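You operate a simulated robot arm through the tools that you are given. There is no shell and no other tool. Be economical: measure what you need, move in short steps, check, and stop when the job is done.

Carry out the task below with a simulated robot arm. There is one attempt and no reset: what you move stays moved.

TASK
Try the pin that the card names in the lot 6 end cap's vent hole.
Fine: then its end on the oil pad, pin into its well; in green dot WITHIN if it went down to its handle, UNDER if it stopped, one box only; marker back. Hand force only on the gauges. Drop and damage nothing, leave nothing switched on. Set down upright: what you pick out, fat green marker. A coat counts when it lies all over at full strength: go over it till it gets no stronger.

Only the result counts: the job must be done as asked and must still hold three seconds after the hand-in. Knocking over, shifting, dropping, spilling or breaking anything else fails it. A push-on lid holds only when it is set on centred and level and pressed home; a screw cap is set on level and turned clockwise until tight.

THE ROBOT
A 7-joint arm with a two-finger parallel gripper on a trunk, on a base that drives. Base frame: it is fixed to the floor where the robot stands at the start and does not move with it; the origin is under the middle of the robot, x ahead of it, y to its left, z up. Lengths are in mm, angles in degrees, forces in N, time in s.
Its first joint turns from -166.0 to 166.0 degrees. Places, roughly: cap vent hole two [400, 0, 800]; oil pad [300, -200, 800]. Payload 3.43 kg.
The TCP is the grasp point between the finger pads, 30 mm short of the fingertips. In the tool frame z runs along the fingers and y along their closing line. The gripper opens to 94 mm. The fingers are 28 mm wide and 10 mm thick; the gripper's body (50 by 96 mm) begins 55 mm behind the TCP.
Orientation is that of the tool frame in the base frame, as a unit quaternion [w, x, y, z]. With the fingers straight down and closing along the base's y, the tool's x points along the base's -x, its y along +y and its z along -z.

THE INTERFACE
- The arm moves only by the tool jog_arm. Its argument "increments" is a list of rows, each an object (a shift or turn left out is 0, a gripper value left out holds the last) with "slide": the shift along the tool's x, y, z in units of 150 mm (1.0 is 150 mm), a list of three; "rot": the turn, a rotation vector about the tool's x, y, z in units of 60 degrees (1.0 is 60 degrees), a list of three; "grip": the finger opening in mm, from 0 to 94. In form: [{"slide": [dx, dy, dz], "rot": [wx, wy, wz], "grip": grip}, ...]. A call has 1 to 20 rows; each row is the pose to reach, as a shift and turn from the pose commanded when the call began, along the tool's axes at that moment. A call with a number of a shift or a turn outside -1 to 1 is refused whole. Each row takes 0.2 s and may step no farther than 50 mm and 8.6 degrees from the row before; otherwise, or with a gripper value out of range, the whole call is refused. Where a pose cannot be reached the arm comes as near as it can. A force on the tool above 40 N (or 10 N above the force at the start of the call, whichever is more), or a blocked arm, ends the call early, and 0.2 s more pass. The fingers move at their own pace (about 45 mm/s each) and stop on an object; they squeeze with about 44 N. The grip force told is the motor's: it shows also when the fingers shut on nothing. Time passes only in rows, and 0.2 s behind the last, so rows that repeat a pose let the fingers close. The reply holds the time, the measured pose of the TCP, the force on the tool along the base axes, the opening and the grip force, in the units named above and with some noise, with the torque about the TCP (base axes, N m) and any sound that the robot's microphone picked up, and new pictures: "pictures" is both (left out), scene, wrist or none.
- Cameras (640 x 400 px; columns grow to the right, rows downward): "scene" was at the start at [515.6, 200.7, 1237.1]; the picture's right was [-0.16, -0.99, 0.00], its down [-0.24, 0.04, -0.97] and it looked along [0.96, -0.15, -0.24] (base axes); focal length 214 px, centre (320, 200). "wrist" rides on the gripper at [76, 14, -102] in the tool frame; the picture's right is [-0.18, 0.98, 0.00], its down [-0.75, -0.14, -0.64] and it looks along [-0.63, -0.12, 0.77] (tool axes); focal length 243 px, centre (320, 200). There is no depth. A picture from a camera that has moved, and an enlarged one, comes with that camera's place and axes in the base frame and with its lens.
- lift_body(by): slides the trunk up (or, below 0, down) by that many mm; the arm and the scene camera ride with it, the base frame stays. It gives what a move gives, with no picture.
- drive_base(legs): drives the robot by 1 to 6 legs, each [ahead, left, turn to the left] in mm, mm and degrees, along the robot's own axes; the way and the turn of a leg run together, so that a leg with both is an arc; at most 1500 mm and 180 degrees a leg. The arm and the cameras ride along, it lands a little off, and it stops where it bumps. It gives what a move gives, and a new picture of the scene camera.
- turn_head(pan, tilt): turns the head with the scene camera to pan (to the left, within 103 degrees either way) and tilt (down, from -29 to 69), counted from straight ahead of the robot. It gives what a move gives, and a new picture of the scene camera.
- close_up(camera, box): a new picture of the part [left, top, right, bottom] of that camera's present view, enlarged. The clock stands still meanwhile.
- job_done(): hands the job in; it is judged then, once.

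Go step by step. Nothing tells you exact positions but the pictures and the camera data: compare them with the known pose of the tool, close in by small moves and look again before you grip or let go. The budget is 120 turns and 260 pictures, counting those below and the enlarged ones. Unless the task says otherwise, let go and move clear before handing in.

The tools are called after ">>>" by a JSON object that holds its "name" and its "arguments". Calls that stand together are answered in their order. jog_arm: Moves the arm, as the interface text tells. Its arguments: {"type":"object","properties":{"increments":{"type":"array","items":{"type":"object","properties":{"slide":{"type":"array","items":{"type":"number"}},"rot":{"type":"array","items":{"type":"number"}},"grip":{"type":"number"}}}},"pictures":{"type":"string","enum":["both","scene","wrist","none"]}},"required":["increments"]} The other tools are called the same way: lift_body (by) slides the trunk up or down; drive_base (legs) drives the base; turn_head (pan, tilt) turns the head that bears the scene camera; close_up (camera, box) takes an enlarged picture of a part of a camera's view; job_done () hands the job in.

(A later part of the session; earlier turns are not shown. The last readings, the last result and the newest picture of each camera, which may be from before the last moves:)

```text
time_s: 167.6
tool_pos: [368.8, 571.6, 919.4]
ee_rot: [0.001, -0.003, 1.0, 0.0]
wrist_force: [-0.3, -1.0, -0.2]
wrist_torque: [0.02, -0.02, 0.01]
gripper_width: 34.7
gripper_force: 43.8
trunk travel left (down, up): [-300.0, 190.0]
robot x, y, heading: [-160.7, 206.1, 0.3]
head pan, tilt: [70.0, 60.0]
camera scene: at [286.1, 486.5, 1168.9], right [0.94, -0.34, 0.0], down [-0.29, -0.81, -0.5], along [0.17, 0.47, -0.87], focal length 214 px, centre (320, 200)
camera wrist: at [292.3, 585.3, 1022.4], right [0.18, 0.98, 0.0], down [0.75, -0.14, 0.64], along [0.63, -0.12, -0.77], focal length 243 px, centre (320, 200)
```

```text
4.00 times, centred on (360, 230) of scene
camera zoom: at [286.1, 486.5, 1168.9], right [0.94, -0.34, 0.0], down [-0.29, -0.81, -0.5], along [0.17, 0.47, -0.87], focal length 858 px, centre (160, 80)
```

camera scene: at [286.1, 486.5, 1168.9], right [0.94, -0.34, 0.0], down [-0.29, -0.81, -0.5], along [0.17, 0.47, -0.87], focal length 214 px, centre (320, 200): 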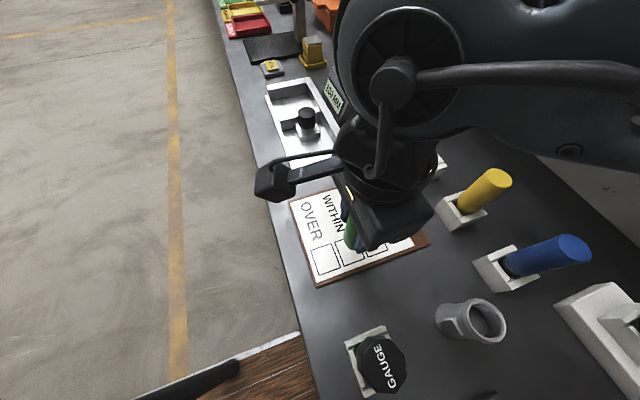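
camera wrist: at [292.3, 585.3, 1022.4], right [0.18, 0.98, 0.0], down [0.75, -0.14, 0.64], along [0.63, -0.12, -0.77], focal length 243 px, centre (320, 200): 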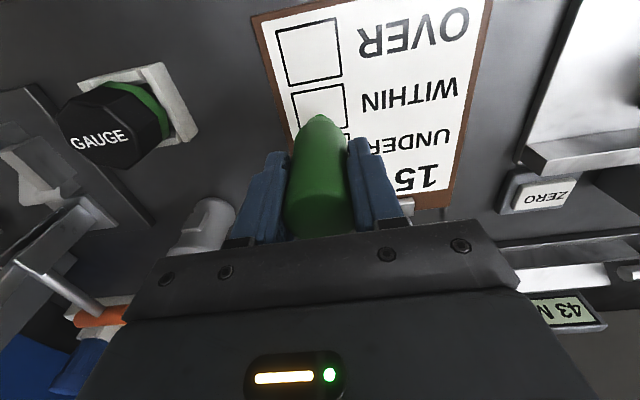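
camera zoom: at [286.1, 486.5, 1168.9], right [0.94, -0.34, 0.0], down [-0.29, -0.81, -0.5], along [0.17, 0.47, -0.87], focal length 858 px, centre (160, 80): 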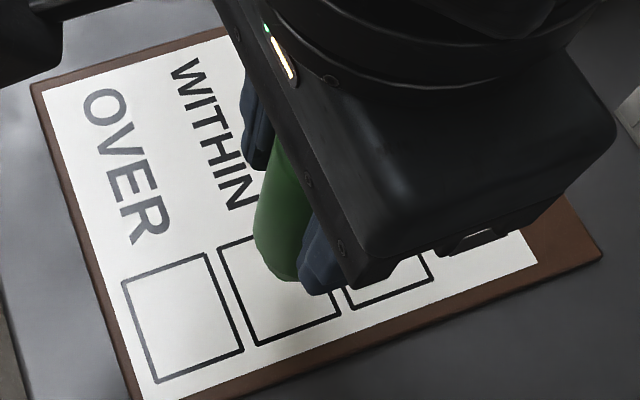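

The nib projects onto the middle of the WITHIN box. I descend in small steps until it just touches.

>>> {"name": "jog_arm", "arguments": {"increments": [{"slide": [0, 0, 0.015]}, {"slide": [0, 0, 0.03]}, {"slide": [0, 0, 0.045]}, {"slide": [0, 0, 0.06]}, {"slide": [0, 0, 0.06]}], "pictures": "none"}}

>>> {"name": "close_up", "arguments": {"camera": "wrist", "box": [270, 60, 390, 140]}}

```text
time_s: 168.8
tool_pos: [367.6, 570.9, 909.6]
ee_rot: [0.0, -0.003, 1.0, 0.0]
wrist_force: [0.5, 0.3, -1.0]
wrist_torque: [-0.03, -0.02, 0.02]
gripper_width: 34.9
gripper_force: 43.7
trunk travel left (down, up): [-300.0, 190.0]
robot x, y, heading: [-163.6, 204.4, 0.3]
head pan, tilt: [70.0, 60.0]
```

```text
5.00 times, centred on (330, 100) of wrist
camera zoom: at [291.1, 584.8, 1012.7], right [0.18, 0.98, 0.0], down [0.75, -0.14, 0.64], along [0.63, -0.12, -0.77], focal length 1213 px, centre (270, 700)
```

zoom: 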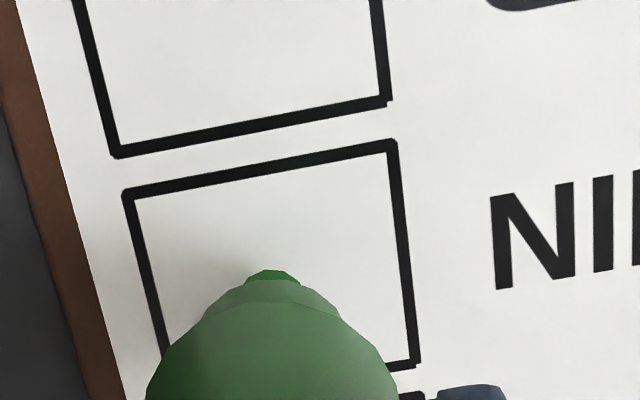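

>>> {"name": "jog_arm", "arguments": {"increments": [{"slide": [0, 0, 0.006]}, {"slide": [0, 0, 0.012]}, {"slide": [0, 0, 0.018]}, {"slide": [0, 0, 0.018]}], "pictures": "none"}}

>>> {"name": "close_up", "arguments": {"camera": "wrist", "box": [270, 60, 390, 140]}}

```text
time_s: 169.8
tool_pos: [367.5, 571.9, 905.8]
ee_rot: [0.001, -0.003, 1.0, 0.0]
wrist_force: [-0.2, 0.0, -0.3]
wrist_torque: [-0.01, 0.0, -0.03]
gripper_width: 34.9
gripper_force: 44.2
trunk travel left (down, up): [-300.0, 190.0]
robot x, y, heading: [-158.2, 203.6, 0.3]
head pan, tilt: [70.0, 60.0]
```

```text
5.00 times, centred on (330, 100) of wrist
camera zoom: at [291.6, 585.4, 1009.7], right [0.18, 0.98, 0.0], down [0.75, -0.14, 0.64], along [0.63, -0.12, -0.77], focal length 1213 px, centre (270, 700)
```

zoom: 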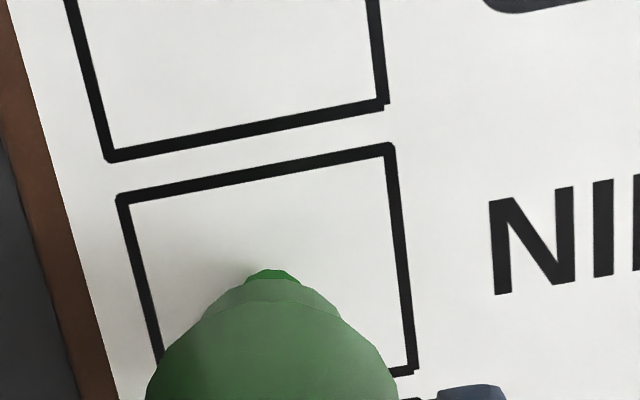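

>>> {"name": "jog_arm", "arguments": {"increments": [{"slide": [0, 0, 0.005]}, {"slide": [0, 0, 0.01]}, {"slide": [0, 0, 0.014]}, {"slide": [0, 0, 0.014]}], "pictures": "none"}}

>>> {"name": "close_up", "arguments": {"camera": "wrist", "box": [270, 60, 390, 140]}}

```text
time_s: 170.8
tool_pos: [368.5, 571.6, 903.6]
ee_rot: [0.001, -0.003, 1.0, 0.0]
wrist_force: [-0.3, -0.1, 0.0]
wrist_torque: [0.02, 0.01, 0.0]
gripper_width: 35.0
gripper_force: 44.0
trunk travel left (down, up): [-300.0, 190.0]
robot x, y, heading: [-160.4, 204.5, 0.2]
head pan, tilt: [70.0, 60.0]
```

```text
5.00 times, centred on (330, 100) of wrist
camera zoom: at [292.4, 585.8, 1007.5], right [0.18, 0.98, 0.0], down [0.75, -0.14, 0.64], along [0.63, -0.12, -0.77], focal length 1213 px, centre (270, 700)
```

zoom: 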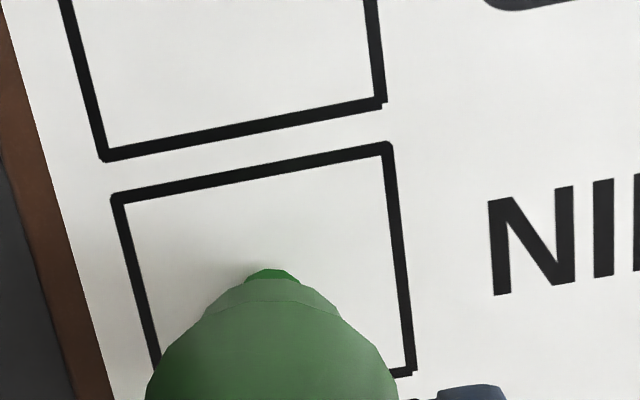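

>>> {"name": "jog_arm", "arguments": {"increments": [{"slide": [0, 0, 0.004]}, {"slide": [0, 0, 0.008]}, {"slide": [0, 0, 0.008]}], "pictures": "none"}}

```text
time_s: 171.6
tool_pos: [368.4, 571.4, 902.1]
ee_rot: [0.001, -0.003, 1.0, 0.0]
wrist_force: [0.5, 0.2, -0.8]
wrist_torque: [-0.02, 0.02, 0.0]
gripper_width: 34.5
gripper_force: 44.1
trunk travel left (down, up): [-300.0, 190.0]
robot x, y, heading: [-159.5, 207.9, 0.1]
head pan, tilt: [70.0, 60.0]
```

>>> {"name": "jog_arm", "arguments": {"increments": [{"slide": [0, 0, 0.004]}, {"slide": [0, 0, 0.008]}, {"slide": [0, 0, 0.008]}], "pictures": "none"}}

>>> {"name": "close_up", "arguments": {"camera": "wrist", "box": [270, 60, 390, 140]}}

```text
time_s: 172.4
tool_pos: [368.5, 571.2, 901.9]
ee_rot: [0.001, -0.003, 1.0, 0.001]
wrist_force: [0.3, -0.7, 8.4]
wrist_torque: [-0.1, -0.08, 0.02]
gripper_width: 34.7
gripper_force: 43.9
trunk travel left (down, up): [-300.0, 190.0]
robot x, y, heading: [-157.7, 206.2, 0.2]
head pan, tilt: [70.0, 60.0]
```

```text
5.00 times, centred on (330, 100) of wrist
camera zoom: at [291.7, 585.7, 1004.9], right [0.18, 0.98, 0.0], down [0.75, -0.14, 0.64], along [0.63, -0.12, -0.77], focal length 1213 px, centre (270, 700)
```

zoom: 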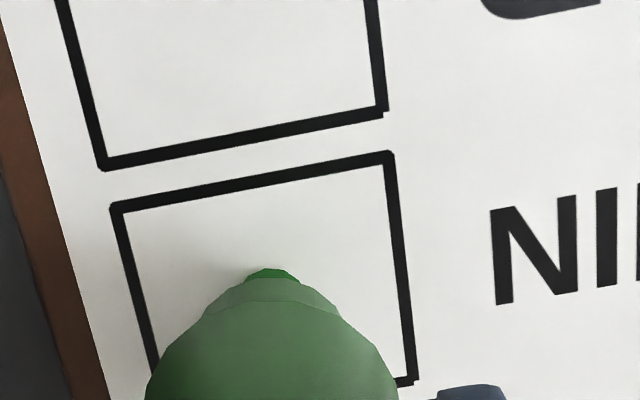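

Contact at 8 N. I lift and look for the dot.

>>> {"name": "jog_arm", "arguments": {"increments": [{"slide": [0, 0, 0]}, {"slide": [0, 0, 0]}, {"slide": [0, 0, -0.03]}, {"slide": [0, 0, -0.1]}, {"slide": [0, 0, -0.2]}, {"slide": [0, 0, -0.32]}, {"slide": [0, 0, -0.44]}, {"slide": [0, 0, -0.5]}], "pictures": "both"}}

>>> {"name": "close_up", "arguments": {"camera": "wrist", "box": [270, 40, 390, 140]}}

>>> {"name": "close_up", "arguments": {"camera": "scene", "box": [290, 180, 430, 280]}}

```text
time_s: 174.2
tool_pos: [369.7, 570.5, 975.8]
ee_rot: [0.001, -0.003, 1.0, -0.001]
wrist_force: [0.3, 1.2, -0.2]
wrist_torque: [-0.02, -0.02, 0.02]
gripper_width: 34.6
gripper_force: 43.9
trunk travel left (down, up): [-300.0, 190.0]
robot x, y, heading: [-160.4, 205.6, 0.3]
head pan, tilt: [70.0, 60.0]
camera scene: at [286.1, 486.5, 1168.9], right [0.94, -0.34, 0.0], down [-0.29, -0.81, -0.5], along [0.17, 0.47, -0.87], focal length 214 px, centre (320, 200)
camera wrist: at [292.6, 585.2, 1079.0], right [0.18, 0.98, 0.0], down [0.75, -0.14, 0.64], along [0.63, -0.12, -0.77], focal length 243 px, centre (320, 200)
```

scene: 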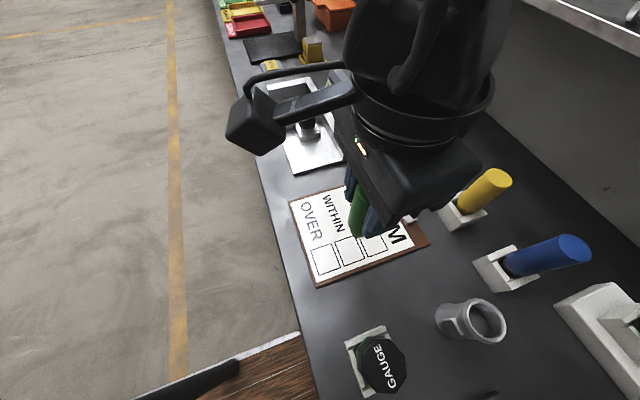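
wrist: 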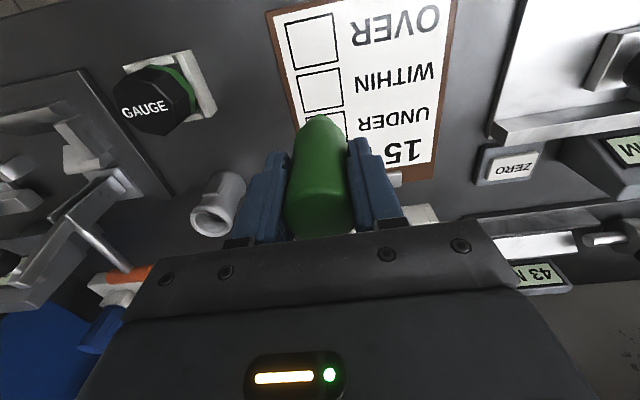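

```text
4.00 times, centred on (330, 90) of wrist
camera zoom: at [292.6, 585.2, 1079.0], right [0.18, 0.98, 0.0], down [0.75, -0.14, 0.64], along [0.63, -0.12, -0.77], focal length 970 px, centre (280, 640)
```

zoom: 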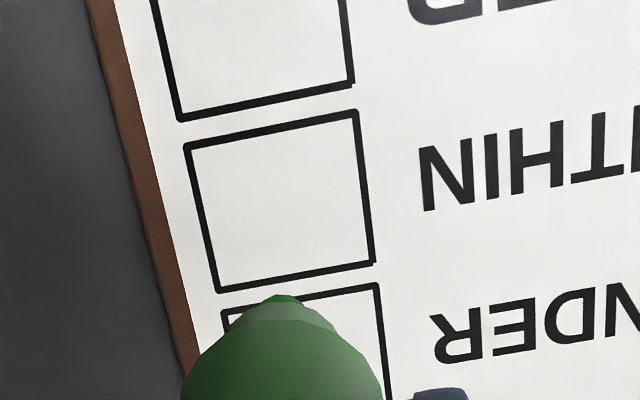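

```text
4.00 times, centred on (360, 230) of scene
camera zoom: at [286.1, 486.5, 1168.9], right [0.94, -0.34, 0.0], down [-0.29, -0.81, -0.5], along [0.17, 0.47, -0.87], focal length 858 px, centre (160, 80)
```

zoom: 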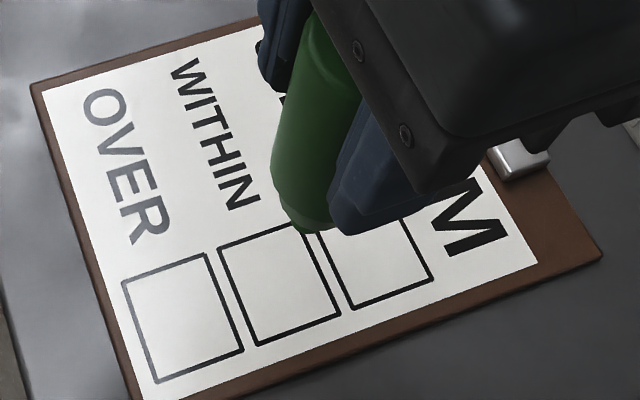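

No dot is visible yet; the touch was probably too light or brief. I go back down and press a little more firmly with a dwell.

>>> {"name": "jog_arm", "arguments": {"increments": [{"slide": [0, 0, 0.1]}, {"slide": [0, 0, 0.22]}, {"slide": [0, 0, 0.34]}, {"slide": [0, 0, 0.43]}, {"slide": [0, 0, 0.48]}, {"slide": [0, 0, 0.495]}, {"slide": [0, 0, 0.5]}, {"slide": [0, 0, 0.502]}, {"slide": [0, 0, 0.502]}, {"slide": [0, 0, 0.502]}, {"slide": [0, 0, 0.502]}, {"slide": [0, 0, 0.502]}], "pictures": "none"}}

```text
time_s: 176.8
tool_pos: [369.6, 572.4, 902.2]
ee_rot: [0.001, -0.002, 1.0, 0.0]
wrist_force: [0.8, 0.4, 2.1]
wrist_torque: [0.05, -0.02, -0.03]
gripper_width: 34.5
gripper_force: 43.9
trunk travel left (down, up): [-300.0, 190.0]
robot x, y, heading: [-158.3, 204.8, 0.2]
head pan, tilt: [70.0, 60.0]
```

>>> {"name": "jog_arm", "arguments": {"increments": [{"slide": [0, 0, 0.003]}, {"slide": [0, 0, 0.004]}, {"slide": [0, 0, 0.004]}, {"slide": [0, 0, 0.004]}], "pictures": "none"}}

>>> {"name": "close_up", "arguments": {"camera": "wrist", "box": [290, 90, 350, 140]}}

```text
time_s: 177.8
tool_pos: [369.9, 571.7, 901.8]
ee_rot: [0.0, -0.003, 1.0, 0.0]
wrist_force: [0.5, 1.0, 2.7]
wrist_torque: [0.11, -0.11, 0.0]
gripper_width: 34.5
gripper_force: 43.8
trunk travel left (down, up): [-300.0, 190.0]
robot x, y, heading: [-157.5, 207.1, 0.1]
head pan, tilt: [70.0, 60.0]
```

```text
8.00 times, centred on (320, 115) of wrist
camera zoom: at [292.4, 585.6, 1004.8], right [0.18, 0.98, 0.0], down [0.75, -0.14, 0.64], along [0.63, -0.12, -0.77], focal length 1941 px, centre (320, 880)
```

zoom: 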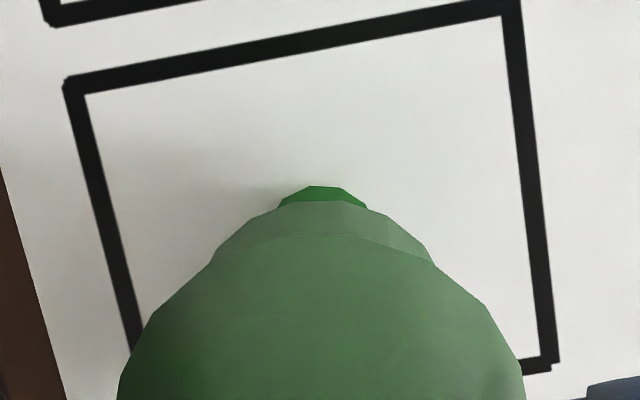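

>>> {"name": "jog_arm", "arguments": {"increments": [{"slide": [0, 0, 0.003]}, {"slide": [0, 0, 0.006]}, {"slide": [0, 0, 0.006]}, {"slide": [0, 0, 0.006]}, {"slide": [0, 0, 0.006]}], "pictures": "none"}}

>>> {"name": "jog_arm", "arguments": {"increments": [{"slide": [0, 0, -0.02]}, {"slide": [0, 0, -0.1]}, {"slide": [0, 0, -0.2]}, {"slide": [0, 0, -0.32]}, {"slide": [0, 0, -0.44]}, {"slide": [0, 0, -0.5]}], "pictures": "none"}}

>>> {"name": "close_up", "arguments": {"camera": "wrist", "box": [270, 40, 390, 140]}}

```text
time_s: 179.0
tool_pos: [369.1, 570.9, 902.0]
ee_rot: [0.001, -0.003, 1.0, 0.0]
wrist_force: [4.7, 0.5, 15.2]
wrist_torque: [-0.21, -0.36, 0.01]
gripper_width: 34.6
gripper_force: 44.3
trunk travel left (down, up): [-300.0, 190.0]
robot x, y, heading: [-158.7, 209.0, 0.1]
head pan, tilt: [70.0, 60.0]
```

```text
time_s: 180.4
tool_pos: [366.6, 569.9, 977.1]
ee_rot: [0.001, -0.003, 1.0, -0.001]
wrist_force: [-1.1, -0.2, -0.5]
wrist_torque: [-0.02, -0.01, 0.01]
gripper_width: 34.9
gripper_force: 44.1
trunk travel left (down, up): [-300.0, 190.0]
robot x, y, heading: [-161.6, 208.7, 0.0]
head pan, tilt: [70.0, 60.0]
```

```text
4.00 times, centred on (330, 90) of wrist
camera zoom: at [289.9, 584.6, 1079.8], right [0.18, 0.98, 0.0], down [0.75, -0.14, 0.64], along [0.63, -0.12, -0.77], focal length 970 px, centre (280, 640)
```

zoom: 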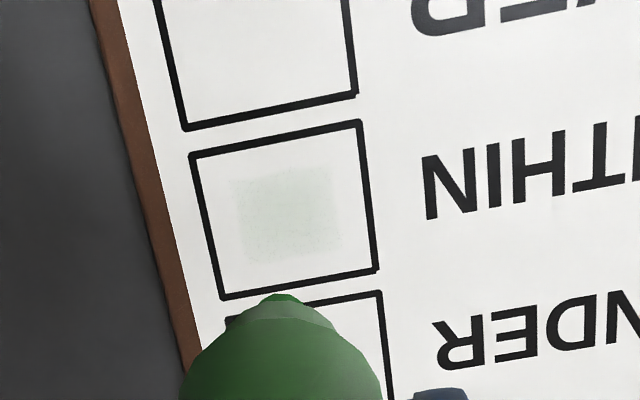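

A faint green patch is growing in the WITHIN box, so it must be built up to full strength. I check the neighbouring box too, then press repeatedly.

>>> {"name": "close_up", "arguments": {"camera": "wrist", "box": [280, 0, 360, 120]}}

>>> {"name": "jog_arm", "arguments": {"increments": [{"slide": [0, 0, 0.12]}, {"slide": [0, 0, 0.25]}, {"slide": [0, 0, 0.37]}, {"slide": [0, 0, 0.45]}, {"slide": [0, 0, 0.49]}, {"slide": [0, 0, 0.498]}, {"slide": [0, 0, 0.502]}, {"slide": [0, 0, 0.502]}, {"slide": [0, 0, 0.502]}, {"slide": [0, 0, 0.502]}, {"slide": [0, 0, 0.502]}, {"slide": [0, 0, 0.502]}, {"slide": [0, 0, 0.502]}, {"slide": [0, 0, 0.502]}, {"slide": [0, 0, 0.502]}, {"slide": [0, 0, 0.502]}], "pictures": "none"}}

```text
3.33 times, centred on (320, 60) of wrist
camera zoom: at [289.9, 584.6, 1079.8], right [0.18, 0.98, 0.0], down [0.75, -0.14, 0.64], along [0.63, -0.12, -0.77], focal length 809 px, centre (320, 667)
```

zoom: 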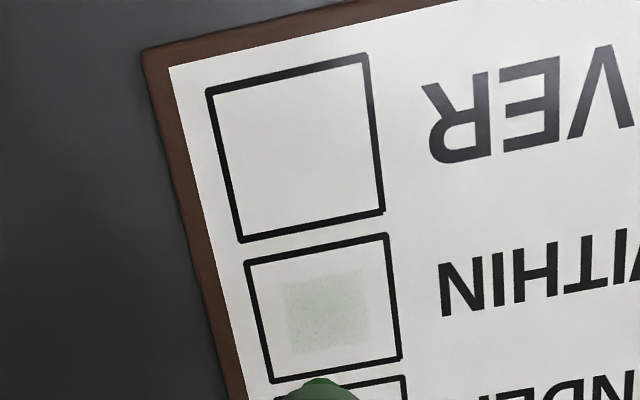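

```text
time_s: 183.8
tool_pos: [369.7, 572.9, 900.0]
ee_rot: [0.001, -0.001, 1.0, -0.001]
wrist_force: [0.9, -0.6, 1.4]
wrist_torque: [-0.05, 0.0, 0.02]
gripper_width: 34.7
gripper_force: 44.3
trunk travel left (down, up): [-300.0, 190.0]
robot x, y, heading: [-156.8, 209.4, 0.3]
head pan, tilt: [70.0, 60.0]
```

>>> {"name": "jog_arm", "arguments": {"increments": [{"slide": [0, 0, 0.003]}, {"slide": [0, 0, 0.005]}, {"slide": [0, 0, 0.005]}, {"slide": [0, 0, 0.005]}, {"slide": [0, 0, 0.005]}, {"slide": [0, 0, 0.005]}, {"slide": [0, 0, 0.005]}, {"slide": [0, 0, 0.005]}, {"slide": [0, 0, 0.005]}, {"slide": [0, 0, 0.005]}, {"slide": [0, 0, 0.005]}, {"slide": [0, 0, 0.005]}, {"slide": [0, 0, 0.005]}, {"slide": [0, 0, 0.005]}, {"slide": [0, 0, 0.005]}], "pictures": "none"}}

>>> {"name": "close_up", "arguments": {"camera": "wrist", "box": [290, 70, 370, 140]}}

```text
time_s: 187.0
tool_pos: [368.6, 573.0, 899.8]
ee_rot: [0.002, -0.003, 1.0, -0.001]
wrist_force: [0.8, 0.1, 0.3]
wrist_torque: [-0.03, 0.02, 0.0]
gripper_width: 34.6
gripper_force: 44.6
trunk travel left (down, up): [-300.0, 190.0]
robot x, y, heading: [-160.0, 206.5, 0.3]
head pan, tilt: [70.0, 60.0]
```

```text
5.71 times, centred on (330, 105) of wrist
camera zoom: at [292.0, 586.2, 1002.1], right [0.18, 0.98, 0.0], down [0.75, -0.14, 0.64], along [0.63, -0.12, -0.77], focal length 1386 px, centre (263, 743)
```

zoom: 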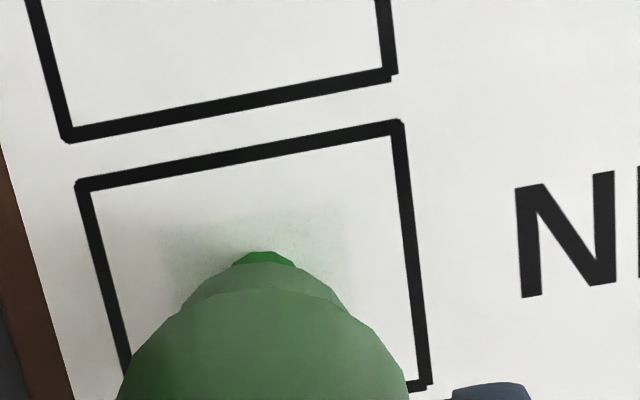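

Force fell off, so contact is marginal. I press a little further and make small strokes inside the box, then look.

>>> {"name": "jog_arm", "arguments": {"increments": [{"slide": [0, 0, 0.003]}, {"slide": [0, 0, 0.006]}, {"slide": [0.02, 0, 0.006]}, {"slide": [0.04, 0, 0.006]}, {"slide": [0.04, 0.02, 0.006]}, {"slide": [0.02, 0.02, 0.006]}, {"slide": [0, 0.02, 0.006]}, {"slide": [-0.02, 0.02, 0.006]}, {"slide": [-0.04, 0.02, 0.006]}, {"slide": [-0.04, 0, 0.006]}, {"slide": [-0.02, 0, 0.006]}, {"slide": [0, 0, 0.006]}, {"slide": [0, -0.02, 0.006]}, {"slide": [0.02, -0.02, 0.006]}, {"slide": [0.04, -0.02, 0.006]}, {"slide": [0.02, 0, 0.006]}, {"slide": [0, 0, 0.006]}], "pictures": "none"}}

>>> {"name": "close_up", "arguments": {"camera": "wrist", "box": [290, 70, 370, 140]}}

```text
time_s: 190.6
tool_pos: [368.8, 572.4, 899.0]
ee_rot: [0.0, -0.002, 1.0, -0.001]
wrist_force: [0.3, -0.2, -0.3]
wrist_torque: [-0.01, 0.04, 0.0]
gripper_width: 34.5
gripper_force: 43.8
trunk travel left (down, up): [-300.0, 190.0]
robot x, y, heading: [-158.1, 207.3, 0.1]
head pan, tilt: [70.0, 60.0]
```

```text
5.71 times, centred on (330, 105) of wrist
camera zoom: at [292.4, 585.8, 1001.7], right [0.18, 0.98, 0.0], down [0.75, -0.14, 0.64], along [0.63, -0.12, -0.77], focal length 1386 px, centre (263, 743)
```

zoom: 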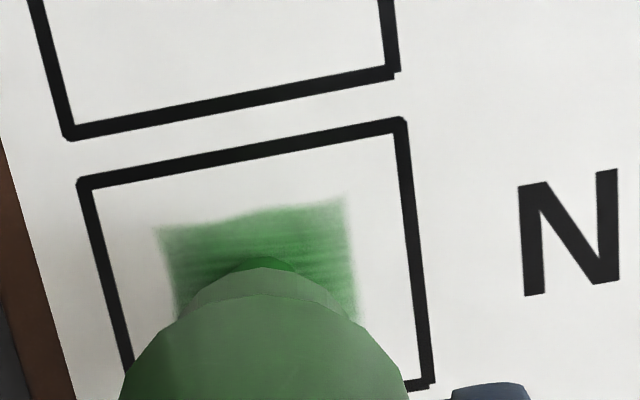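

Stroking works: the green patch is much stronger. I keep going over it until it stops changing.

>>> {"name": "jog_arm", "arguments": {"increments": [{"slide": [0, 0, 0.005]}, {"slide": [0.02, 0, 0.006]}, {"slide": [0.04, 0.01, 0.006]}, {"slide": [0.06, 0.03, 0.006]}, {"slide": [0.03, 0.04, 0.006]}, {"slide": [0, 0.05, 0.006]}, {"slide": [-0.03, 0.05, 0.006]}, {"slide": [-0.06, 0.03, 0.006]}, {"slide": [-0.06, 0.0, 0.006]}, {"slide": [-0.03, 0.0, 0.006]}, {"slide": [0, 0, 0.006]}, {"slide": [0.03, -0.01, 0.006]}, {"slide": [0.06, -0.03, 0.006]}, {"slide": [0.03, -0.05, 0.006]}, {"slide": [0, -0.05, 0.006]}, {"slide": [-0.03, -0.05, 0.006]}, {"slide": [-0.06, -0.03, 0.006]}, {"slide": [-0.03, 0, 0.006]}, {"slide": [0, 0, 0.006]}], "pictures": "none"}}

>>> {"name": "close_up", "arguments": {"camera": "wrist", "box": [290, 70, 370, 140]}}

```text
time_s: 194.6
tool_pos: [368.5, 572.6, 897.0]
ee_rot: [0.001, -0.002, 1.0, 0.001]
wrist_force: [6.0, 0.3, 18.4]
wrist_torque: [0.01, -0.63, -0.03]
gripper_width: 34.0
gripper_force: 44.0
trunk travel left (down, up): [-300.0, 190.0]
robot x, y, heading: [-155.5, 205.9, 0.3]
head pan, tilt: [70.0, 60.0]
```

```text
5.71 times, centred on (330, 105) of wrist
camera zoom: at [292.5, 585.7, 1000.0], right [0.18, 0.98, 0.0], down [0.75, -0.14, 0.64], along [0.63, -0.11, -0.76], focal length 1386 px, centre (263, 743)
```

zoom: 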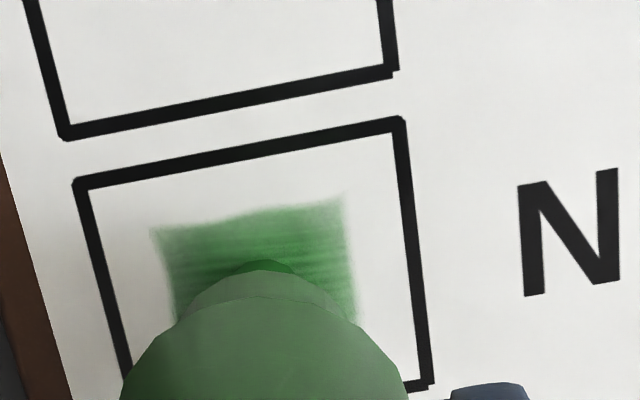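

>>> {"name": "jog_arm", "arguments": {"increments": [{"slide": [0, 0, -0.003]}, {"slide": [0.02, 0, -0.003]}, {"slide": [0.04, 0.01, -0.003]}, {"slide": [0.06, 0.03, -0.003]}, {"slide": [0.03, 0.04, -0.003]}, {"slide": [0, 0.05, -0.003]}, {"slide": [-0.03, 0.05, -0.003]}, {"slide": [-0.06, 0.03, -0.003]}, {"slide": [-0.06, 0.0, -0.003]}, {"slide": [-0.03, 0.0, -0.003]}, {"slide": [0, 0, -0.003]}, {"slide": [0.03, -0.01, -0.003]}, {"slide": [0.06, -0.03, -0.003]}, {"slide": [0.03, -0.05, -0.003]}, {"slide": [0, -0.05, -0.003]}, {"slide": [-0.03, -0.05, -0.003]}, {"slide": [-0.06, -0.03, -0.003]}, {"slide": [-0.03, 0, -0.003]}, {"slide": [0, 0, -0.003]}], "pictures": "none"}}

>>> {"name": "jog_arm", "arguments": {"increments": [{"slide": [0, 0, -0.02]}, {"slide": [0, 0, -0.1]}, {"slide": [0, 0, -0.2]}, {"slide": [0, 0, -0.32]}, {"slide": [0, 0, -0.44]}, {"slide": [0, 0, -0.5]}], "pictures": "none"}}

>>> {"name": "close_up", "arguments": {"camera": "wrist", "box": [270, 40, 390, 140]}}

```text
time_s: 198.6
tool_pos: [367.8, 571.7, 898.0]
ee_rot: [0.001, -0.002, 1.0, 0.0]
wrist_force: [-1.4, -0.6, -0.7]
wrist_torque: [-0.04, 0.0, -0.01]
gripper_width: 34.1
gripper_force: 44.2
trunk travel left (down, up): [-300.0, 190.0]
robot x, y, heading: [-160.7, 207.0, 0.3]
head pan, tilt: [70.0, 60.0]
```

```text
time_s: 200.0
tool_pos: [369.3, 570.6, 972.6]
ee_rot: [0.001, -0.003, 1.0, -0.001]
wrist_force: [-0.4, -0.6, -0.9]
wrist_torque: [-0.02, 0.01, 0.03]
gripper_width: 33.9
gripper_force: 44.4
trunk travel left (down, up): [-300.0, 190.0]
robot x, y, heading: [-160.9, 206.7, 0.2]
head pan, tilt: [70.0, 60.0]
```

```text
4.00 times, centred on (330, 90) of wrist
camera zoom: at [292.3, 583.7, 1075.6], right [0.18, 0.98, 0.0], down [0.75, -0.14, 0.64], along [0.63, -0.12, -0.77], focal length 970 px, centre (280, 640)
```

zoom: 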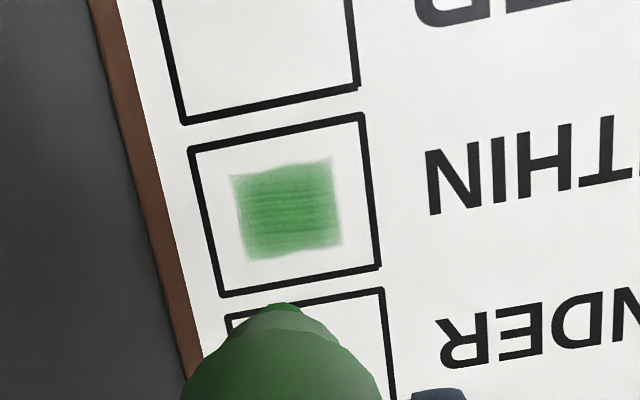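

The patch is strongly green now. I make one more pass with sure contact and compare, to be certain it no longer gets stronger.

>>> {"name": "jog_arm", "arguments": {"increments": [{"slide": [0, 0, 0.12]}, {"slide": [0, 0, 0.26]}, {"slide": [0, 0, 0.4]}, {"slide": [0, 0, 0.48]}, {"slide": [0, 0, 0.498]}, {"slide": [0, 0, 0.504]}, {"slide": [0.03, 0.01, 0.506]}, {"slide": [0.06, 0.04, 0.506]}, {"slide": [0, 0.04, 0.506]}, {"slide": [-0.06, 0.04, 0.506]}, {"slide": [-0.06, 0.0, 0.506]}, {"slide": [0, 0, 0.506]}, {"slide": [0.06, 0, 0.506]}, {"slide": [0.06, -0.04, 0.506]}, {"slide": [0, -0.04, 0.506]}, {"slide": [-0.06, -0.04, 0.506]}, {"slide": [-0.03, 0, 0.506]}, {"slide": [0, 0, 0.506]}], "pictures": "none"}}

>>> {"name": "jog_arm", "arguments": {"increments": [{"slide": [0.03, 0.01, 0.003]}, {"slide": [0.06, 0.03, 0.003]}, {"slide": [0, 0.03, 0.003]}, {"slide": [-0.06, 0.03, 0.003]}, {"slide": [-0.06, 0.0, 0.003]}, {"slide": [0, 0, 0.003]}, {"slide": [0.06, 0, 0.003]}, {"slide": [0.06, -0.03, 0.003]}, {"slide": [0, -0.03, 0.003]}, {"slide": [-0.06, -0.03, 0.003]}, {"slide": [-0.03, 0, 0.003]}, {"slide": [0, 0, 0.003]}, {"slide": [0, 0, -0.05]}, {"slide": [0, 0, -0.15]}, {"slide": [0, 0, -0.28]}, {"slide": [0, 0, -0.42]}, {"slide": [0, 0, -0.5]}], "pictures": "none"}}

>>> {"name": "close_up", "arguments": {"camera": "wrist", "box": [270, 40, 390, 140]}}

```text
time_s: 203.8
tool_pos: [369.6, 571.2, 896.5]
ee_rot: [0.003, -0.002, 1.0, 0.001]
wrist_force: [8.5, -1.3, 23.1]
wrist_torque: [-0.08, -0.77, -0.04]
gripper_width: 34.1
gripper_force: 44.2
trunk travel left (down, up): [-300.0, 190.0]
robot x, y, heading: [-157.4, 208.7, 0.4]
head pan, tilt: [70.0, 60.0]
```

```text
time_s: 207.4
tool_pos: [369.9, 571.7, 973.6]
ee_rot: [0.001, -0.003, 1.0, 0.0]
wrist_force: [0.6, -0.1, -0.7]
wrist_torque: [0.03, 0.0, 0.0]
gripper_width: 34.1
gripper_force: 44.2
trunk travel left (down, up): [-300.0, 190.0]
robot x, y, heading: [-161.4, 206.3, 0.0]
head pan, tilt: [70.0, 60.0]
```

```text
4.00 times, centred on (330, 90) of wrist
camera zoom: at [293.1, 585.0, 1076.3], right [0.18, 0.98, 0.0], down [0.75, -0.14, 0.64], along [0.63, -0.12, -0.77], focal length 970 px, centre (280, 640)
```

zoom: 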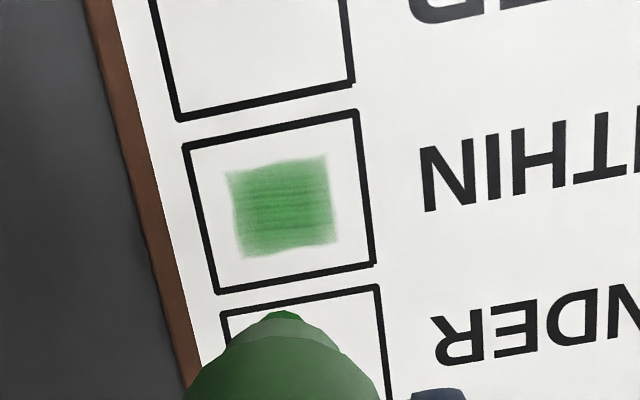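

The centre seems slightly darker than the edges, so I go over the whole patch with a serpentine, staying well inside the box.

>>> {"name": "jog_arm", "arguments": {"increments": [{"slide": [0, 0, 0.12]}, {"slide": [0, 0, 0.26]}, {"slide": [0, 0, 0.4]}, {"slide": [0, 0, 0.48]}, {"slide": [0, 0, 0.498]}, {"slide": [0.07, -0.07, 0.498]}, {"slide": [0.07, 0.0, 0.498]}, {"slide": [0.07, 0.07, 0.498]}, {"slide": [0.035, 0.07, 0.498]}, {"slide": [0.035, 0, 0.498]}, {"slide": [0.035, -0.07, 0.498]}, {"slide": [0, -0.07, 0.498]}, {"slide": [0, 0, 0.498]}, {"slide": [0, 0.07, 0.498]}, {"slide": [-0.035, 0.07, 0.498]}, {"slide": [-0.035, 0, 0.498]}, {"slide": [-0.035, -0.07, 0.498]}, {"slide": [-0.07, -0.07, 0.498]}, {"slide": [-0.07, 0, 0.498]}, {"slide": [-0.07, 0.07, 0.498]}], "pictures": "none"}}

>>> {"name": "jog_arm", "arguments": {"increments": [{"slide": [0.07, -0.07, 0.002]}, {"slide": [0.0, -0.07, 0.002]}, {"slide": [0.0, -0.14, 0.002]}, {"slide": [0.07, -0.14, 0.002]}, {"slide": [0.14, -0.14, 0.002]}, {"slide": [0.14, -0.105, 0.002]}, {"slide": [0.07, -0.105, 0.002]}, {"slide": [0, -0.105, 0.002]}, {"slide": [0, -0.035, 0.002]}, {"slide": [0.07, -0.035, 0.002]}, {"slide": [0.14, -0.035, 0.002]}, {"slide": [0.14, 0, 0.002]}, {"slide": [0.07, 0, 0.002]}, {"slide": [0.07, -0.07, 0.002]}, {"slide": [0.07, -0.07, -0.05]}, {"slide": [0.07, -0.07, -0.15]}, {"slide": [0.07, -0.07, -0.28]}, {"slide": [0.07, -0.07, -0.42]}, {"slide": [0.07, -0.07, -0.5]}], "pictures": "none"}}

>>> {"name": "close_up", "arguments": {"camera": "wrist", "box": [270, 40, 390, 140]}}

```text
time_s: 211.6
tool_pos: [378.1, 583.3, 897.0]
ee_rot: [0.0, -0.003, 1.0, 0.0]
wrist_force: [-0.7, 0.4, -0.7]
wrist_torque: [0.0, -0.02, 0.03]
gripper_width: 34.1
gripper_force: 44.4
trunk travel left (down, up): [-300.0, 190.0]
robot x, y, heading: [-158.3, 204.9, 0.1]
head pan, tilt: [70.0, 60.0]
```

```text
time_s: 215.6
tool_pos: [369.1, 571.6, 973.3]
ee_rot: [0.001, -0.002, 1.0, 0.001]
wrist_force: [0.2, -0.9, -1.3]
wrist_torque: [-0.01, 0.01, 0.02]
gripper_width: 34.1
gripper_force: 44.3
trunk travel left (down, up): [-300.0, 190.0]
robot x, y, heading: [-162.6, 202.5, -0.2]
head pan, tilt: [70.0, 60.0]
```

```text
4.00 times, centred on (330, 90) of wrist
camera zoom: at [292.5, 585.7, 1077.2], right [0.18, 0.98, 0.0], down [0.75, -0.14, 0.64], along [0.63, -0.12, -0.77], focal length 970 px, centre (280, 640)
```

zoom: 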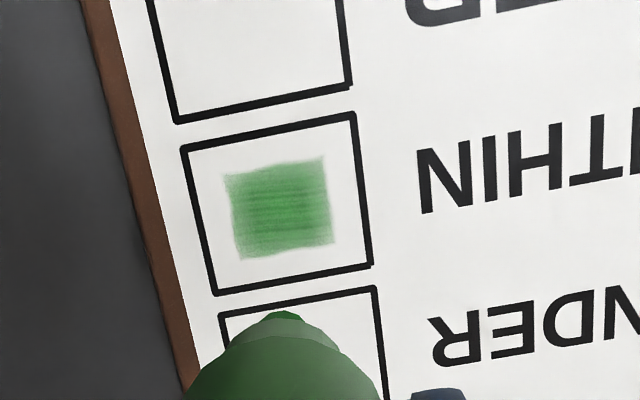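

The contact may have been marginal in that pass, so I repeat it about 1 mm deeper, checking the force.

>>> {"name": "jog_arm", "arguments": {"increments": [{"slide": [0, 0, 0.12]}, {"slide": [0, 0, 0.26]}, {"slide": [0, 0, 0.4]}, {"slide": [0, 0, 0.48]}, {"slide": [0, 0, 0.5]}, {"slide": [0, 0, 0.505]}, {"slide": [0.0, 0.0, 0.507]}], "pictures": "none"}}

>>> {"name": "jog_arm", "arguments": {"increments": [{"slide": [0.03, -0.03, 0]}, {"slide": [0.07, -0.07, 0]}, {"slide": [0.07, 0.0, 0]}, {"slide": [0.07, 0.07, 0]}, {"slide": [0.035, 0.07, 0]}, {"slide": [0.035, 0, 0]}, {"slide": [0.035, -0.07, 0]}, {"slide": [0, -0.07, 0]}, {"slide": [0, 0, 0]}, {"slide": [0, 0.07, 0]}, {"slide": [-0.035, 0.07, 0]}, {"slide": [-0.035, 0, 0]}, {"slide": [-0.035, -0.07, 0]}, {"slide": [-0.07, -0.07, 0]}, {"slide": [-0.07, 0, 0]}, {"slide": [-0.07, 0.07, 0]}, {"slide": [0, 0, 0]}], "pictures": "none"}}

>>> {"name": "jog_arm", "arguments": {"increments": [{"slide": [0, 0, -0.05]}, {"slide": [0, 0, -0.15]}, {"slide": [0, 0, -0.28]}, {"slide": [0, 0, -0.42]}, {"slide": [0, 0, -0.5]}], "pictures": "none"}}

>>> {"name": "close_up", "arguments": {"camera": "wrist", "box": [270, 40, 390, 140]}}

```text
time_s: 217.2
tool_pos: [368.3, 571.1, 895.0]
ee_rot: [0.0, -0.001, 1.0, 0.0]
wrist_force: [1.9, -0.7, 3.3]
wrist_torque: [-0.04, -0.08, 0.03]
gripper_width: 33.9
gripper_force: 43.9
trunk travel left (down, up): [-300.0, 190.0]
robot x, y, heading: [-156.5, 205.8, -0.1]
head pan, tilt: [70.0, 60.0]
```

```text
time_s: 220.8
tool_pos: [368.4, 571.5, 897.3]
ee_rot: [0.001, -0.004, 1.0, 0.0]
wrist_force: [0.8, 0.0, -0.5]
wrist_torque: [-0.02, 0.01, 0.0]
gripper_width: 34.1
gripper_force: 44.0
trunk travel left (down, up): [-300.0, 190.0]
robot x, y, heading: [-157.1, 204.9, 0.3]
head pan, tilt: [70.0, 60.0]
```

```text
time_s: 222.0
tool_pos: [366.6, 571.9, 971.3]
ee_rot: [0.002, -0.003, 1.0, 0.0]
wrist_force: [0.1, -0.3, -0.2]
wrist_torque: [0.01, 0.01, 0.01]
gripper_width: 34.3
gripper_force: 44.4
trunk travel left (down, up): [-300.0, 190.0]
robot x, y, heading: [-161.5, 204.6, 0.3]
head pan, tilt: [70.0, 60.0]
```

```text
4.00 times, centred on (330, 90) of wrist
camera zoom: at [291.0, 585.9, 1074.1], right [0.18, 0.98, 0.0], down [0.75, -0.14, 0.64], along [0.63, -0.12, -0.77], focal length 970 px, centre (280, 640)
```

zoom: 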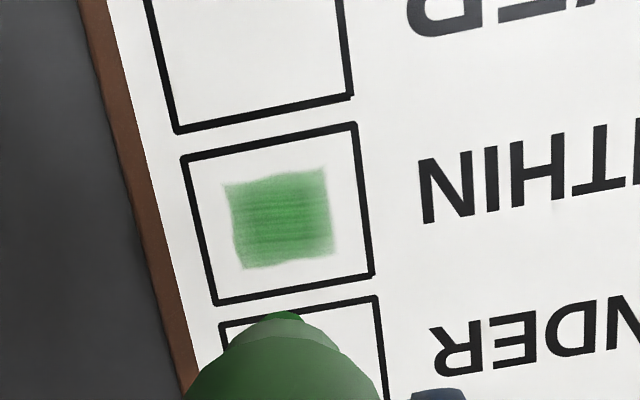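

No further change: the mark is at full strength. I take the marker back over its stand.

>>> {"name": "jog_arm", "arguments": {"increments": [{"slide": [-0.02, 0.01, -0.04]}, {"slide": [-0.08, 0.04, -0.1]}, {"slide": [-0.18, 0.088, -0.14]}, {"slide": [-0.3, 0.147, -0.14]}, {"slide": [-0.42, 0.206, -0.14]}, {"slide": [-0.54, 0.265, -0.14]}, {"slide": [-0.63, 0.31, -0.14]}, {"slide": [-0.69, 0.339, -0.14]}, {"slide": [-0.7115, 0.35, -0.14]}], "pictures": "none"}}

>>> {"name": "jog_arm", "arguments": {"increments": [{"slide": [-0.02, 0.01, 0]}, {"slide": [-0.08, 0.04, 0]}, {"slide": [-0.18, 0.088, 0]}, {"slide": [-0.3, 0.147, 0]}, {"slide": [-0.42, 0.206, 0]}, {"slide": [-0.54, 0.265, 0]}, {"slide": [-0.63, 0.31, 0]}, {"slide": [-0.69, 0.339, 0]}, {"slide": [-0.7115, 0.351, 0]}, {"slide": [-0.7115, 0.351, 0]}], "pictures": "wrist"}}

>>> {"name": "turn_head", "arguments": {"pan": 40, "tilt": 45}}

>>> {"name": "close_up", "arguments": {"camera": "scene", "box": [280, 110, 380, 240]}}

>>> {"name": "close_up", "arguments": {"camera": "scene", "box": [220, 250, 340, 380]}}

```text
time_s: 224.0
tool_pos: [476.4, 625.8, 991.1]
ee_rot: [0.0, -0.002, 1.0, 0.0]
wrist_force: [-0.2, 0.5, -0.8]
wrist_torque: [-0.02, 0.0, -0.02]
gripper_width: 34.1
gripper_force: 44.2
trunk travel left (down, up): [-300.0, 190.0]
robot x, y, heading: [-157.5, 206.8, 0.4]
head pan, tilt: [70.0, 60.0]
```

```text
time_s: 226.2
tool_pos: [579.4, 677.0, 993.4]
ee_rot: [0.001, -0.002, 1.0, 0.0]
wrist_force: [0.3, -0.4, -0.4]
wrist_torque: [0.01, 0.0, 0.0]
gripper_width: 34.1
gripper_force: 43.8
trunk travel left (down, up): [-300.0, 190.0]
robot x, y, heading: [-155.7, 206.2, 0.3]
head pan, tilt: [70.0, 60.0]
camera wrist: at [503.3, 691.4, 1096.5], right [0.18, 0.98, 0.0], down [0.75, -0.14, 0.64], along [0.63, -0.12, -0.77], focal length 243 px, centre (320, 200)
```

wrist: 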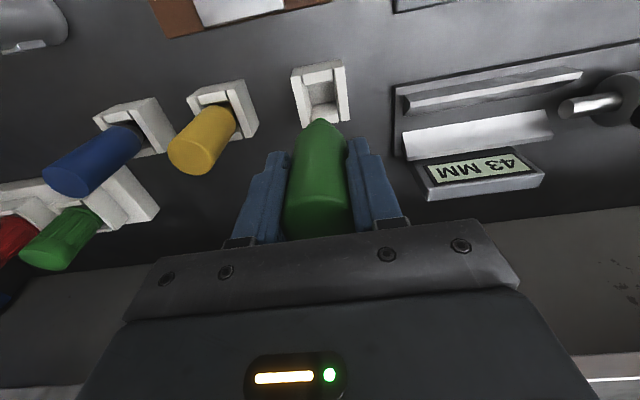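

```text
time_s: 227.1
tool_pos: [579.1, 677.2, 994.2]
ee_rot: [0.001, -0.003, 1.0, -0.001]
wrist_force: [0.7, 0.5, -0.2]
wrist_torque: [0.02, -0.03, -0.01]
gripper_width: 33.9
gripper_force: 44.1
trunk travel left (down, up): [-300.0, 190.0]
robot x, y, heading: [-159.4, 204.1, 0.3]
head pan, tilt: [40.0, 45.0]
camera scene: at [325.6, 476.4, 1188.3], right [0.65, -0.76, 0.0], down [-0.54, -0.46, -0.71], along [0.54, 0.46, -0.71], focal length 214 px, centre (320, 200)
```

scene: 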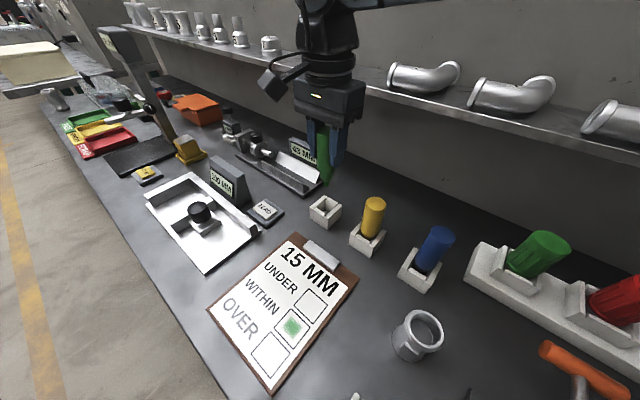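

```text
3.08 times, centred on (330, 175) of scene
camera zoom: at [325.6, 476.4, 1188.3], right [0.65, -0.76, 0.0], down [-0.54, -0.46, -0.71], along [0.54, 0.46, -0.71], focal length 660 px, centre (289, 277)
```

zoom: 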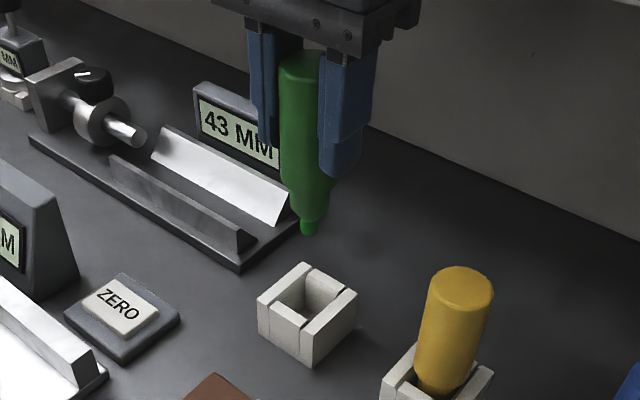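

```text
3.08 times, centred on (280, 315) of scene
camera zoom: at [325.6, 476.4, 1188.3], right [0.65, -0.76, 0.0], down [-0.54, -0.46, -0.71], along [0.54, 0.46, -0.71], focal length 660 px, centre (443, -154)
```

zoom: 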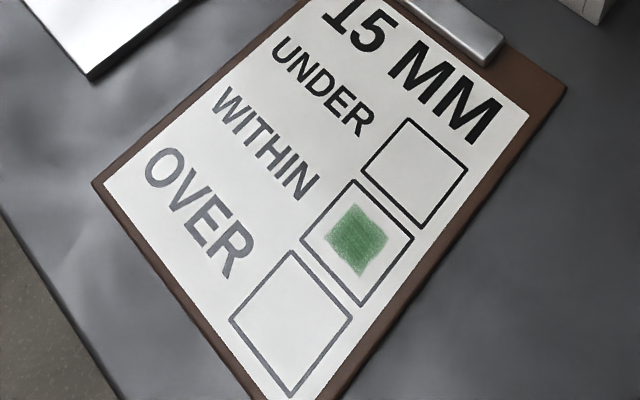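

>>> {"name": "close_up", "arguments": {"camera": "scene", "box": [270, 300, 318, 350]}}

```text
8.00 times, centred on (294, 325) of scene
camera zoom: at [325.6, 476.4, 1188.3], right [0.65, -0.76, 0.0], down [-0.54, -0.46, -0.71], along [0.54, 0.46, -0.71], focal length 1716 px, centre (528, -800)
```

zoom: 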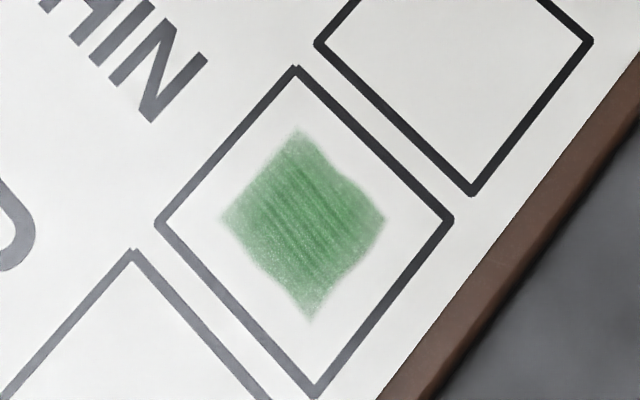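

Only the WITHIN box is marked. I lower the marker until the nib is near the stand's opening and check alignment.

>>> {"name": "jog_arm", "arguments": {"increments": [{"slide": [0, 0, 0.04]}, {"slide": [0, 0, 0.1]}, {"slide": [0, 0, 0.17]}, {"slide": [0, 0, 0.24]}, {"slide": [0, 0, 0.3]}, {"slide": [0, 0, 0.33]}, {"slide": [0, 0, 0.33]}], "pictures": "none"}}

>>> {"name": "close_up", "arguments": {"camera": "scene", "box": [300, 150, 360, 230]}}

>>> {"name": "close_up", "arguments": {"camera": "wrist", "box": [270, 60, 370, 140]}}

```text
time_s: 228.7
tool_pos: [581.2, 678.5, 941.7]
ee_rot: [0.0, -0.002, 1.0, 0.0]
wrist_force: [-0.5, 0.3, -0.7]
wrist_torque: [0.01, 0.03, 0.01]
gripper_width: 34.2
gripper_force: 43.8
trunk travel left (down, up): [-300.0, 190.0]
robot x, y, heading: [-156.8, 207.0, 0.2]
head pan, tilt: [40.0, 45.0]
```

```text
5.00 times, centred on (330, 190) of scene
camera zoom: at [325.6, 476.3, 1188.4], right [0.65, -0.76, 0.0], down [-0.54, -0.46, -0.71], along [0.54, 0.46, -0.71], focal length 1072 px, centre (270, 250)
```

zoom: 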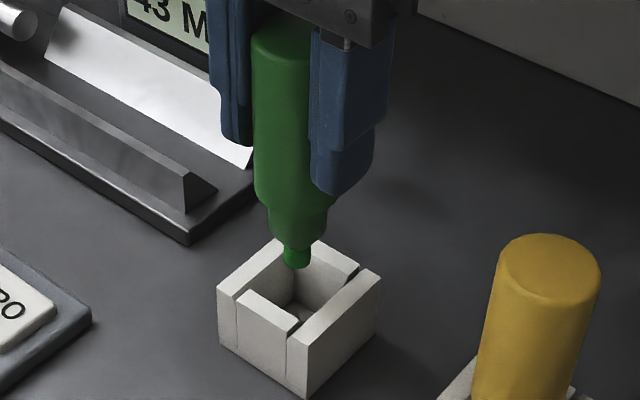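

```text
5.00 times, centred on (320, 100) of wrist
camera zoom: at [503.8, 692.9, 1045.5], right [0.18, 0.98, 0.0], down [0.75, -0.14, 0.64], along [0.63, -0.12, -0.77], focal length 1213 px, centre (320, 700)
```

zoom: 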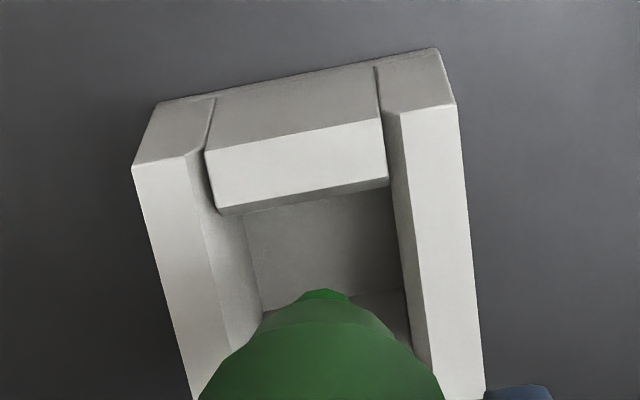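

Alignment is good. I lower it into the stand slowly.

>>> {"name": "jog_arm", "arguments": {"increments": [{"slide": [0, 0, 0.02]}, {"slide": [0, 0, 0.05]}, {"slide": [0, 0, 0.08]}, {"slide": [0, 0, 0.11]}, {"slide": [0, 0, 0.14]}, {"slide": [0, 0, 0.17]}, {"slide": [0, 0, 0.2]}, {"slide": [0, 0, 0.23]}, {"slide": [0, 0, 0.25]}, {"slide": [0, 0, 0.27]}, {"slide": [0, 0, 0.27]}], "pictures": "none"}}

>>> {"name": "close_up", "arguments": {"camera": "scene", "box": [300, 150, 360, 230]}}

```text
time_s: 231.1
tool_pos: [582.4, 678.2, 902.8]
ee_rot: [0.001, -0.002, 1.0, 0.0]
wrist_force: [0.3, -0.3, -0.8]
wrist_torque: [0.03, 0.01, -0.01]
gripper_width: 34.1
gripper_force: 43.9
trunk travel left (down, up): [-300.0, 190.0]
robot x, y, heading: [-156.6, 205.7, 0.4]
head pan, tilt: [40.0, 45.0]
```

```text
5.00 times, centred on (330, 190) of scene
camera zoom: at [325.6, 476.3, 1188.4], right [0.65, -0.76, 0.0], down [-0.54, -0.46, -0.71], along [0.54, 0.46, -0.71], focal length 1072 px, centre (270, 250)
```

zoom: 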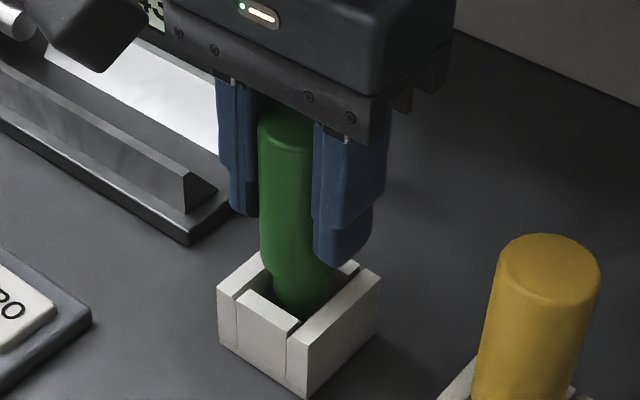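

>>> {"name": "jog_arm", "arguments": {"increments": [{"slide": [0, 0, 0.007]}, {"slide": [0, 0, 0.014]}, {"slide": [0, 0, 0.021]}, {"slide": [0, 0, 0.028]}, {"slide": [0, 0, 0.035]}, {"slide": [0, 0, 0.042]}, {"slide": [0, 0, 0.042]}], "pictures": "none"}}

>>> {"name": "close_up", "arguments": {"camera": "scene", "box": [300, 150, 360, 230]}}

```text
time_s: 232.7
tool_pos: [582.7, 679.0, 897.0]
ee_rot: [0.001, -0.003, 1.0, 0.0]
wrist_force: [-0.3, 0.0, -0.5]
wrist_torque: [0.02, -0.01, 0.0]
gripper_width: 34.1
gripper_force: 44.5
trunk travel left (down, up): [-300.0, 190.0]
robot x, y, heading: [-157.9, 206.0, 0.1]
head pan, tilt: [40.0, 45.0]
```

```text
5.00 times, centred on (330, 190) of scene
camera zoom: at [325.6, 476.3, 1188.4], right [0.65, -0.76, 0.0], down [-0.54, -0.46, -0.71], along [0.54, 0.46, -0.71], focal length 1072 px, centre (270, 250)
```

zoom: 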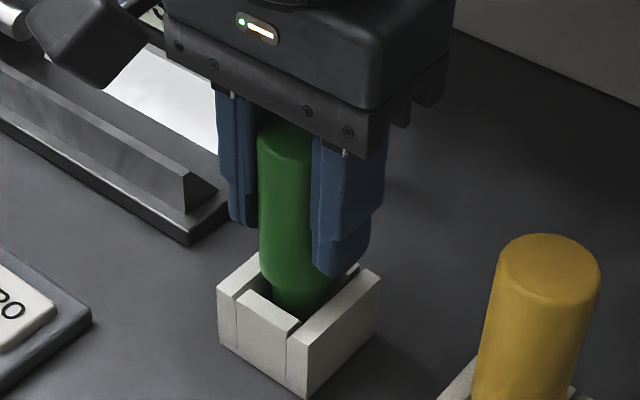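

>>> {"name": "jog_arm", "arguments": {"increments": [{"slide": [0, 0, 0.005]}, {"slide": [0, 0, 0.01]}, {"slide": [0, 0, 0.01]}], "pictures": "none"}}

```text
time_s: 233.5
tool_pos: [582.9, 678.9, 894.1]
ee_rot: [0.001, -0.003, 1.0, 0.0]
wrist_force: [-0.1, 0.1, -0.5]
wrist_torque: [-0.04, 0.0, 0.01]
gripper_width: 34.0
gripper_force: 44.5
trunk travel left (down, up): [-300.0, 190.0]
robot x, y, heading: [-156.6, 204.2, 0.3]
head pan, tilt: [40.0, 45.0]
```

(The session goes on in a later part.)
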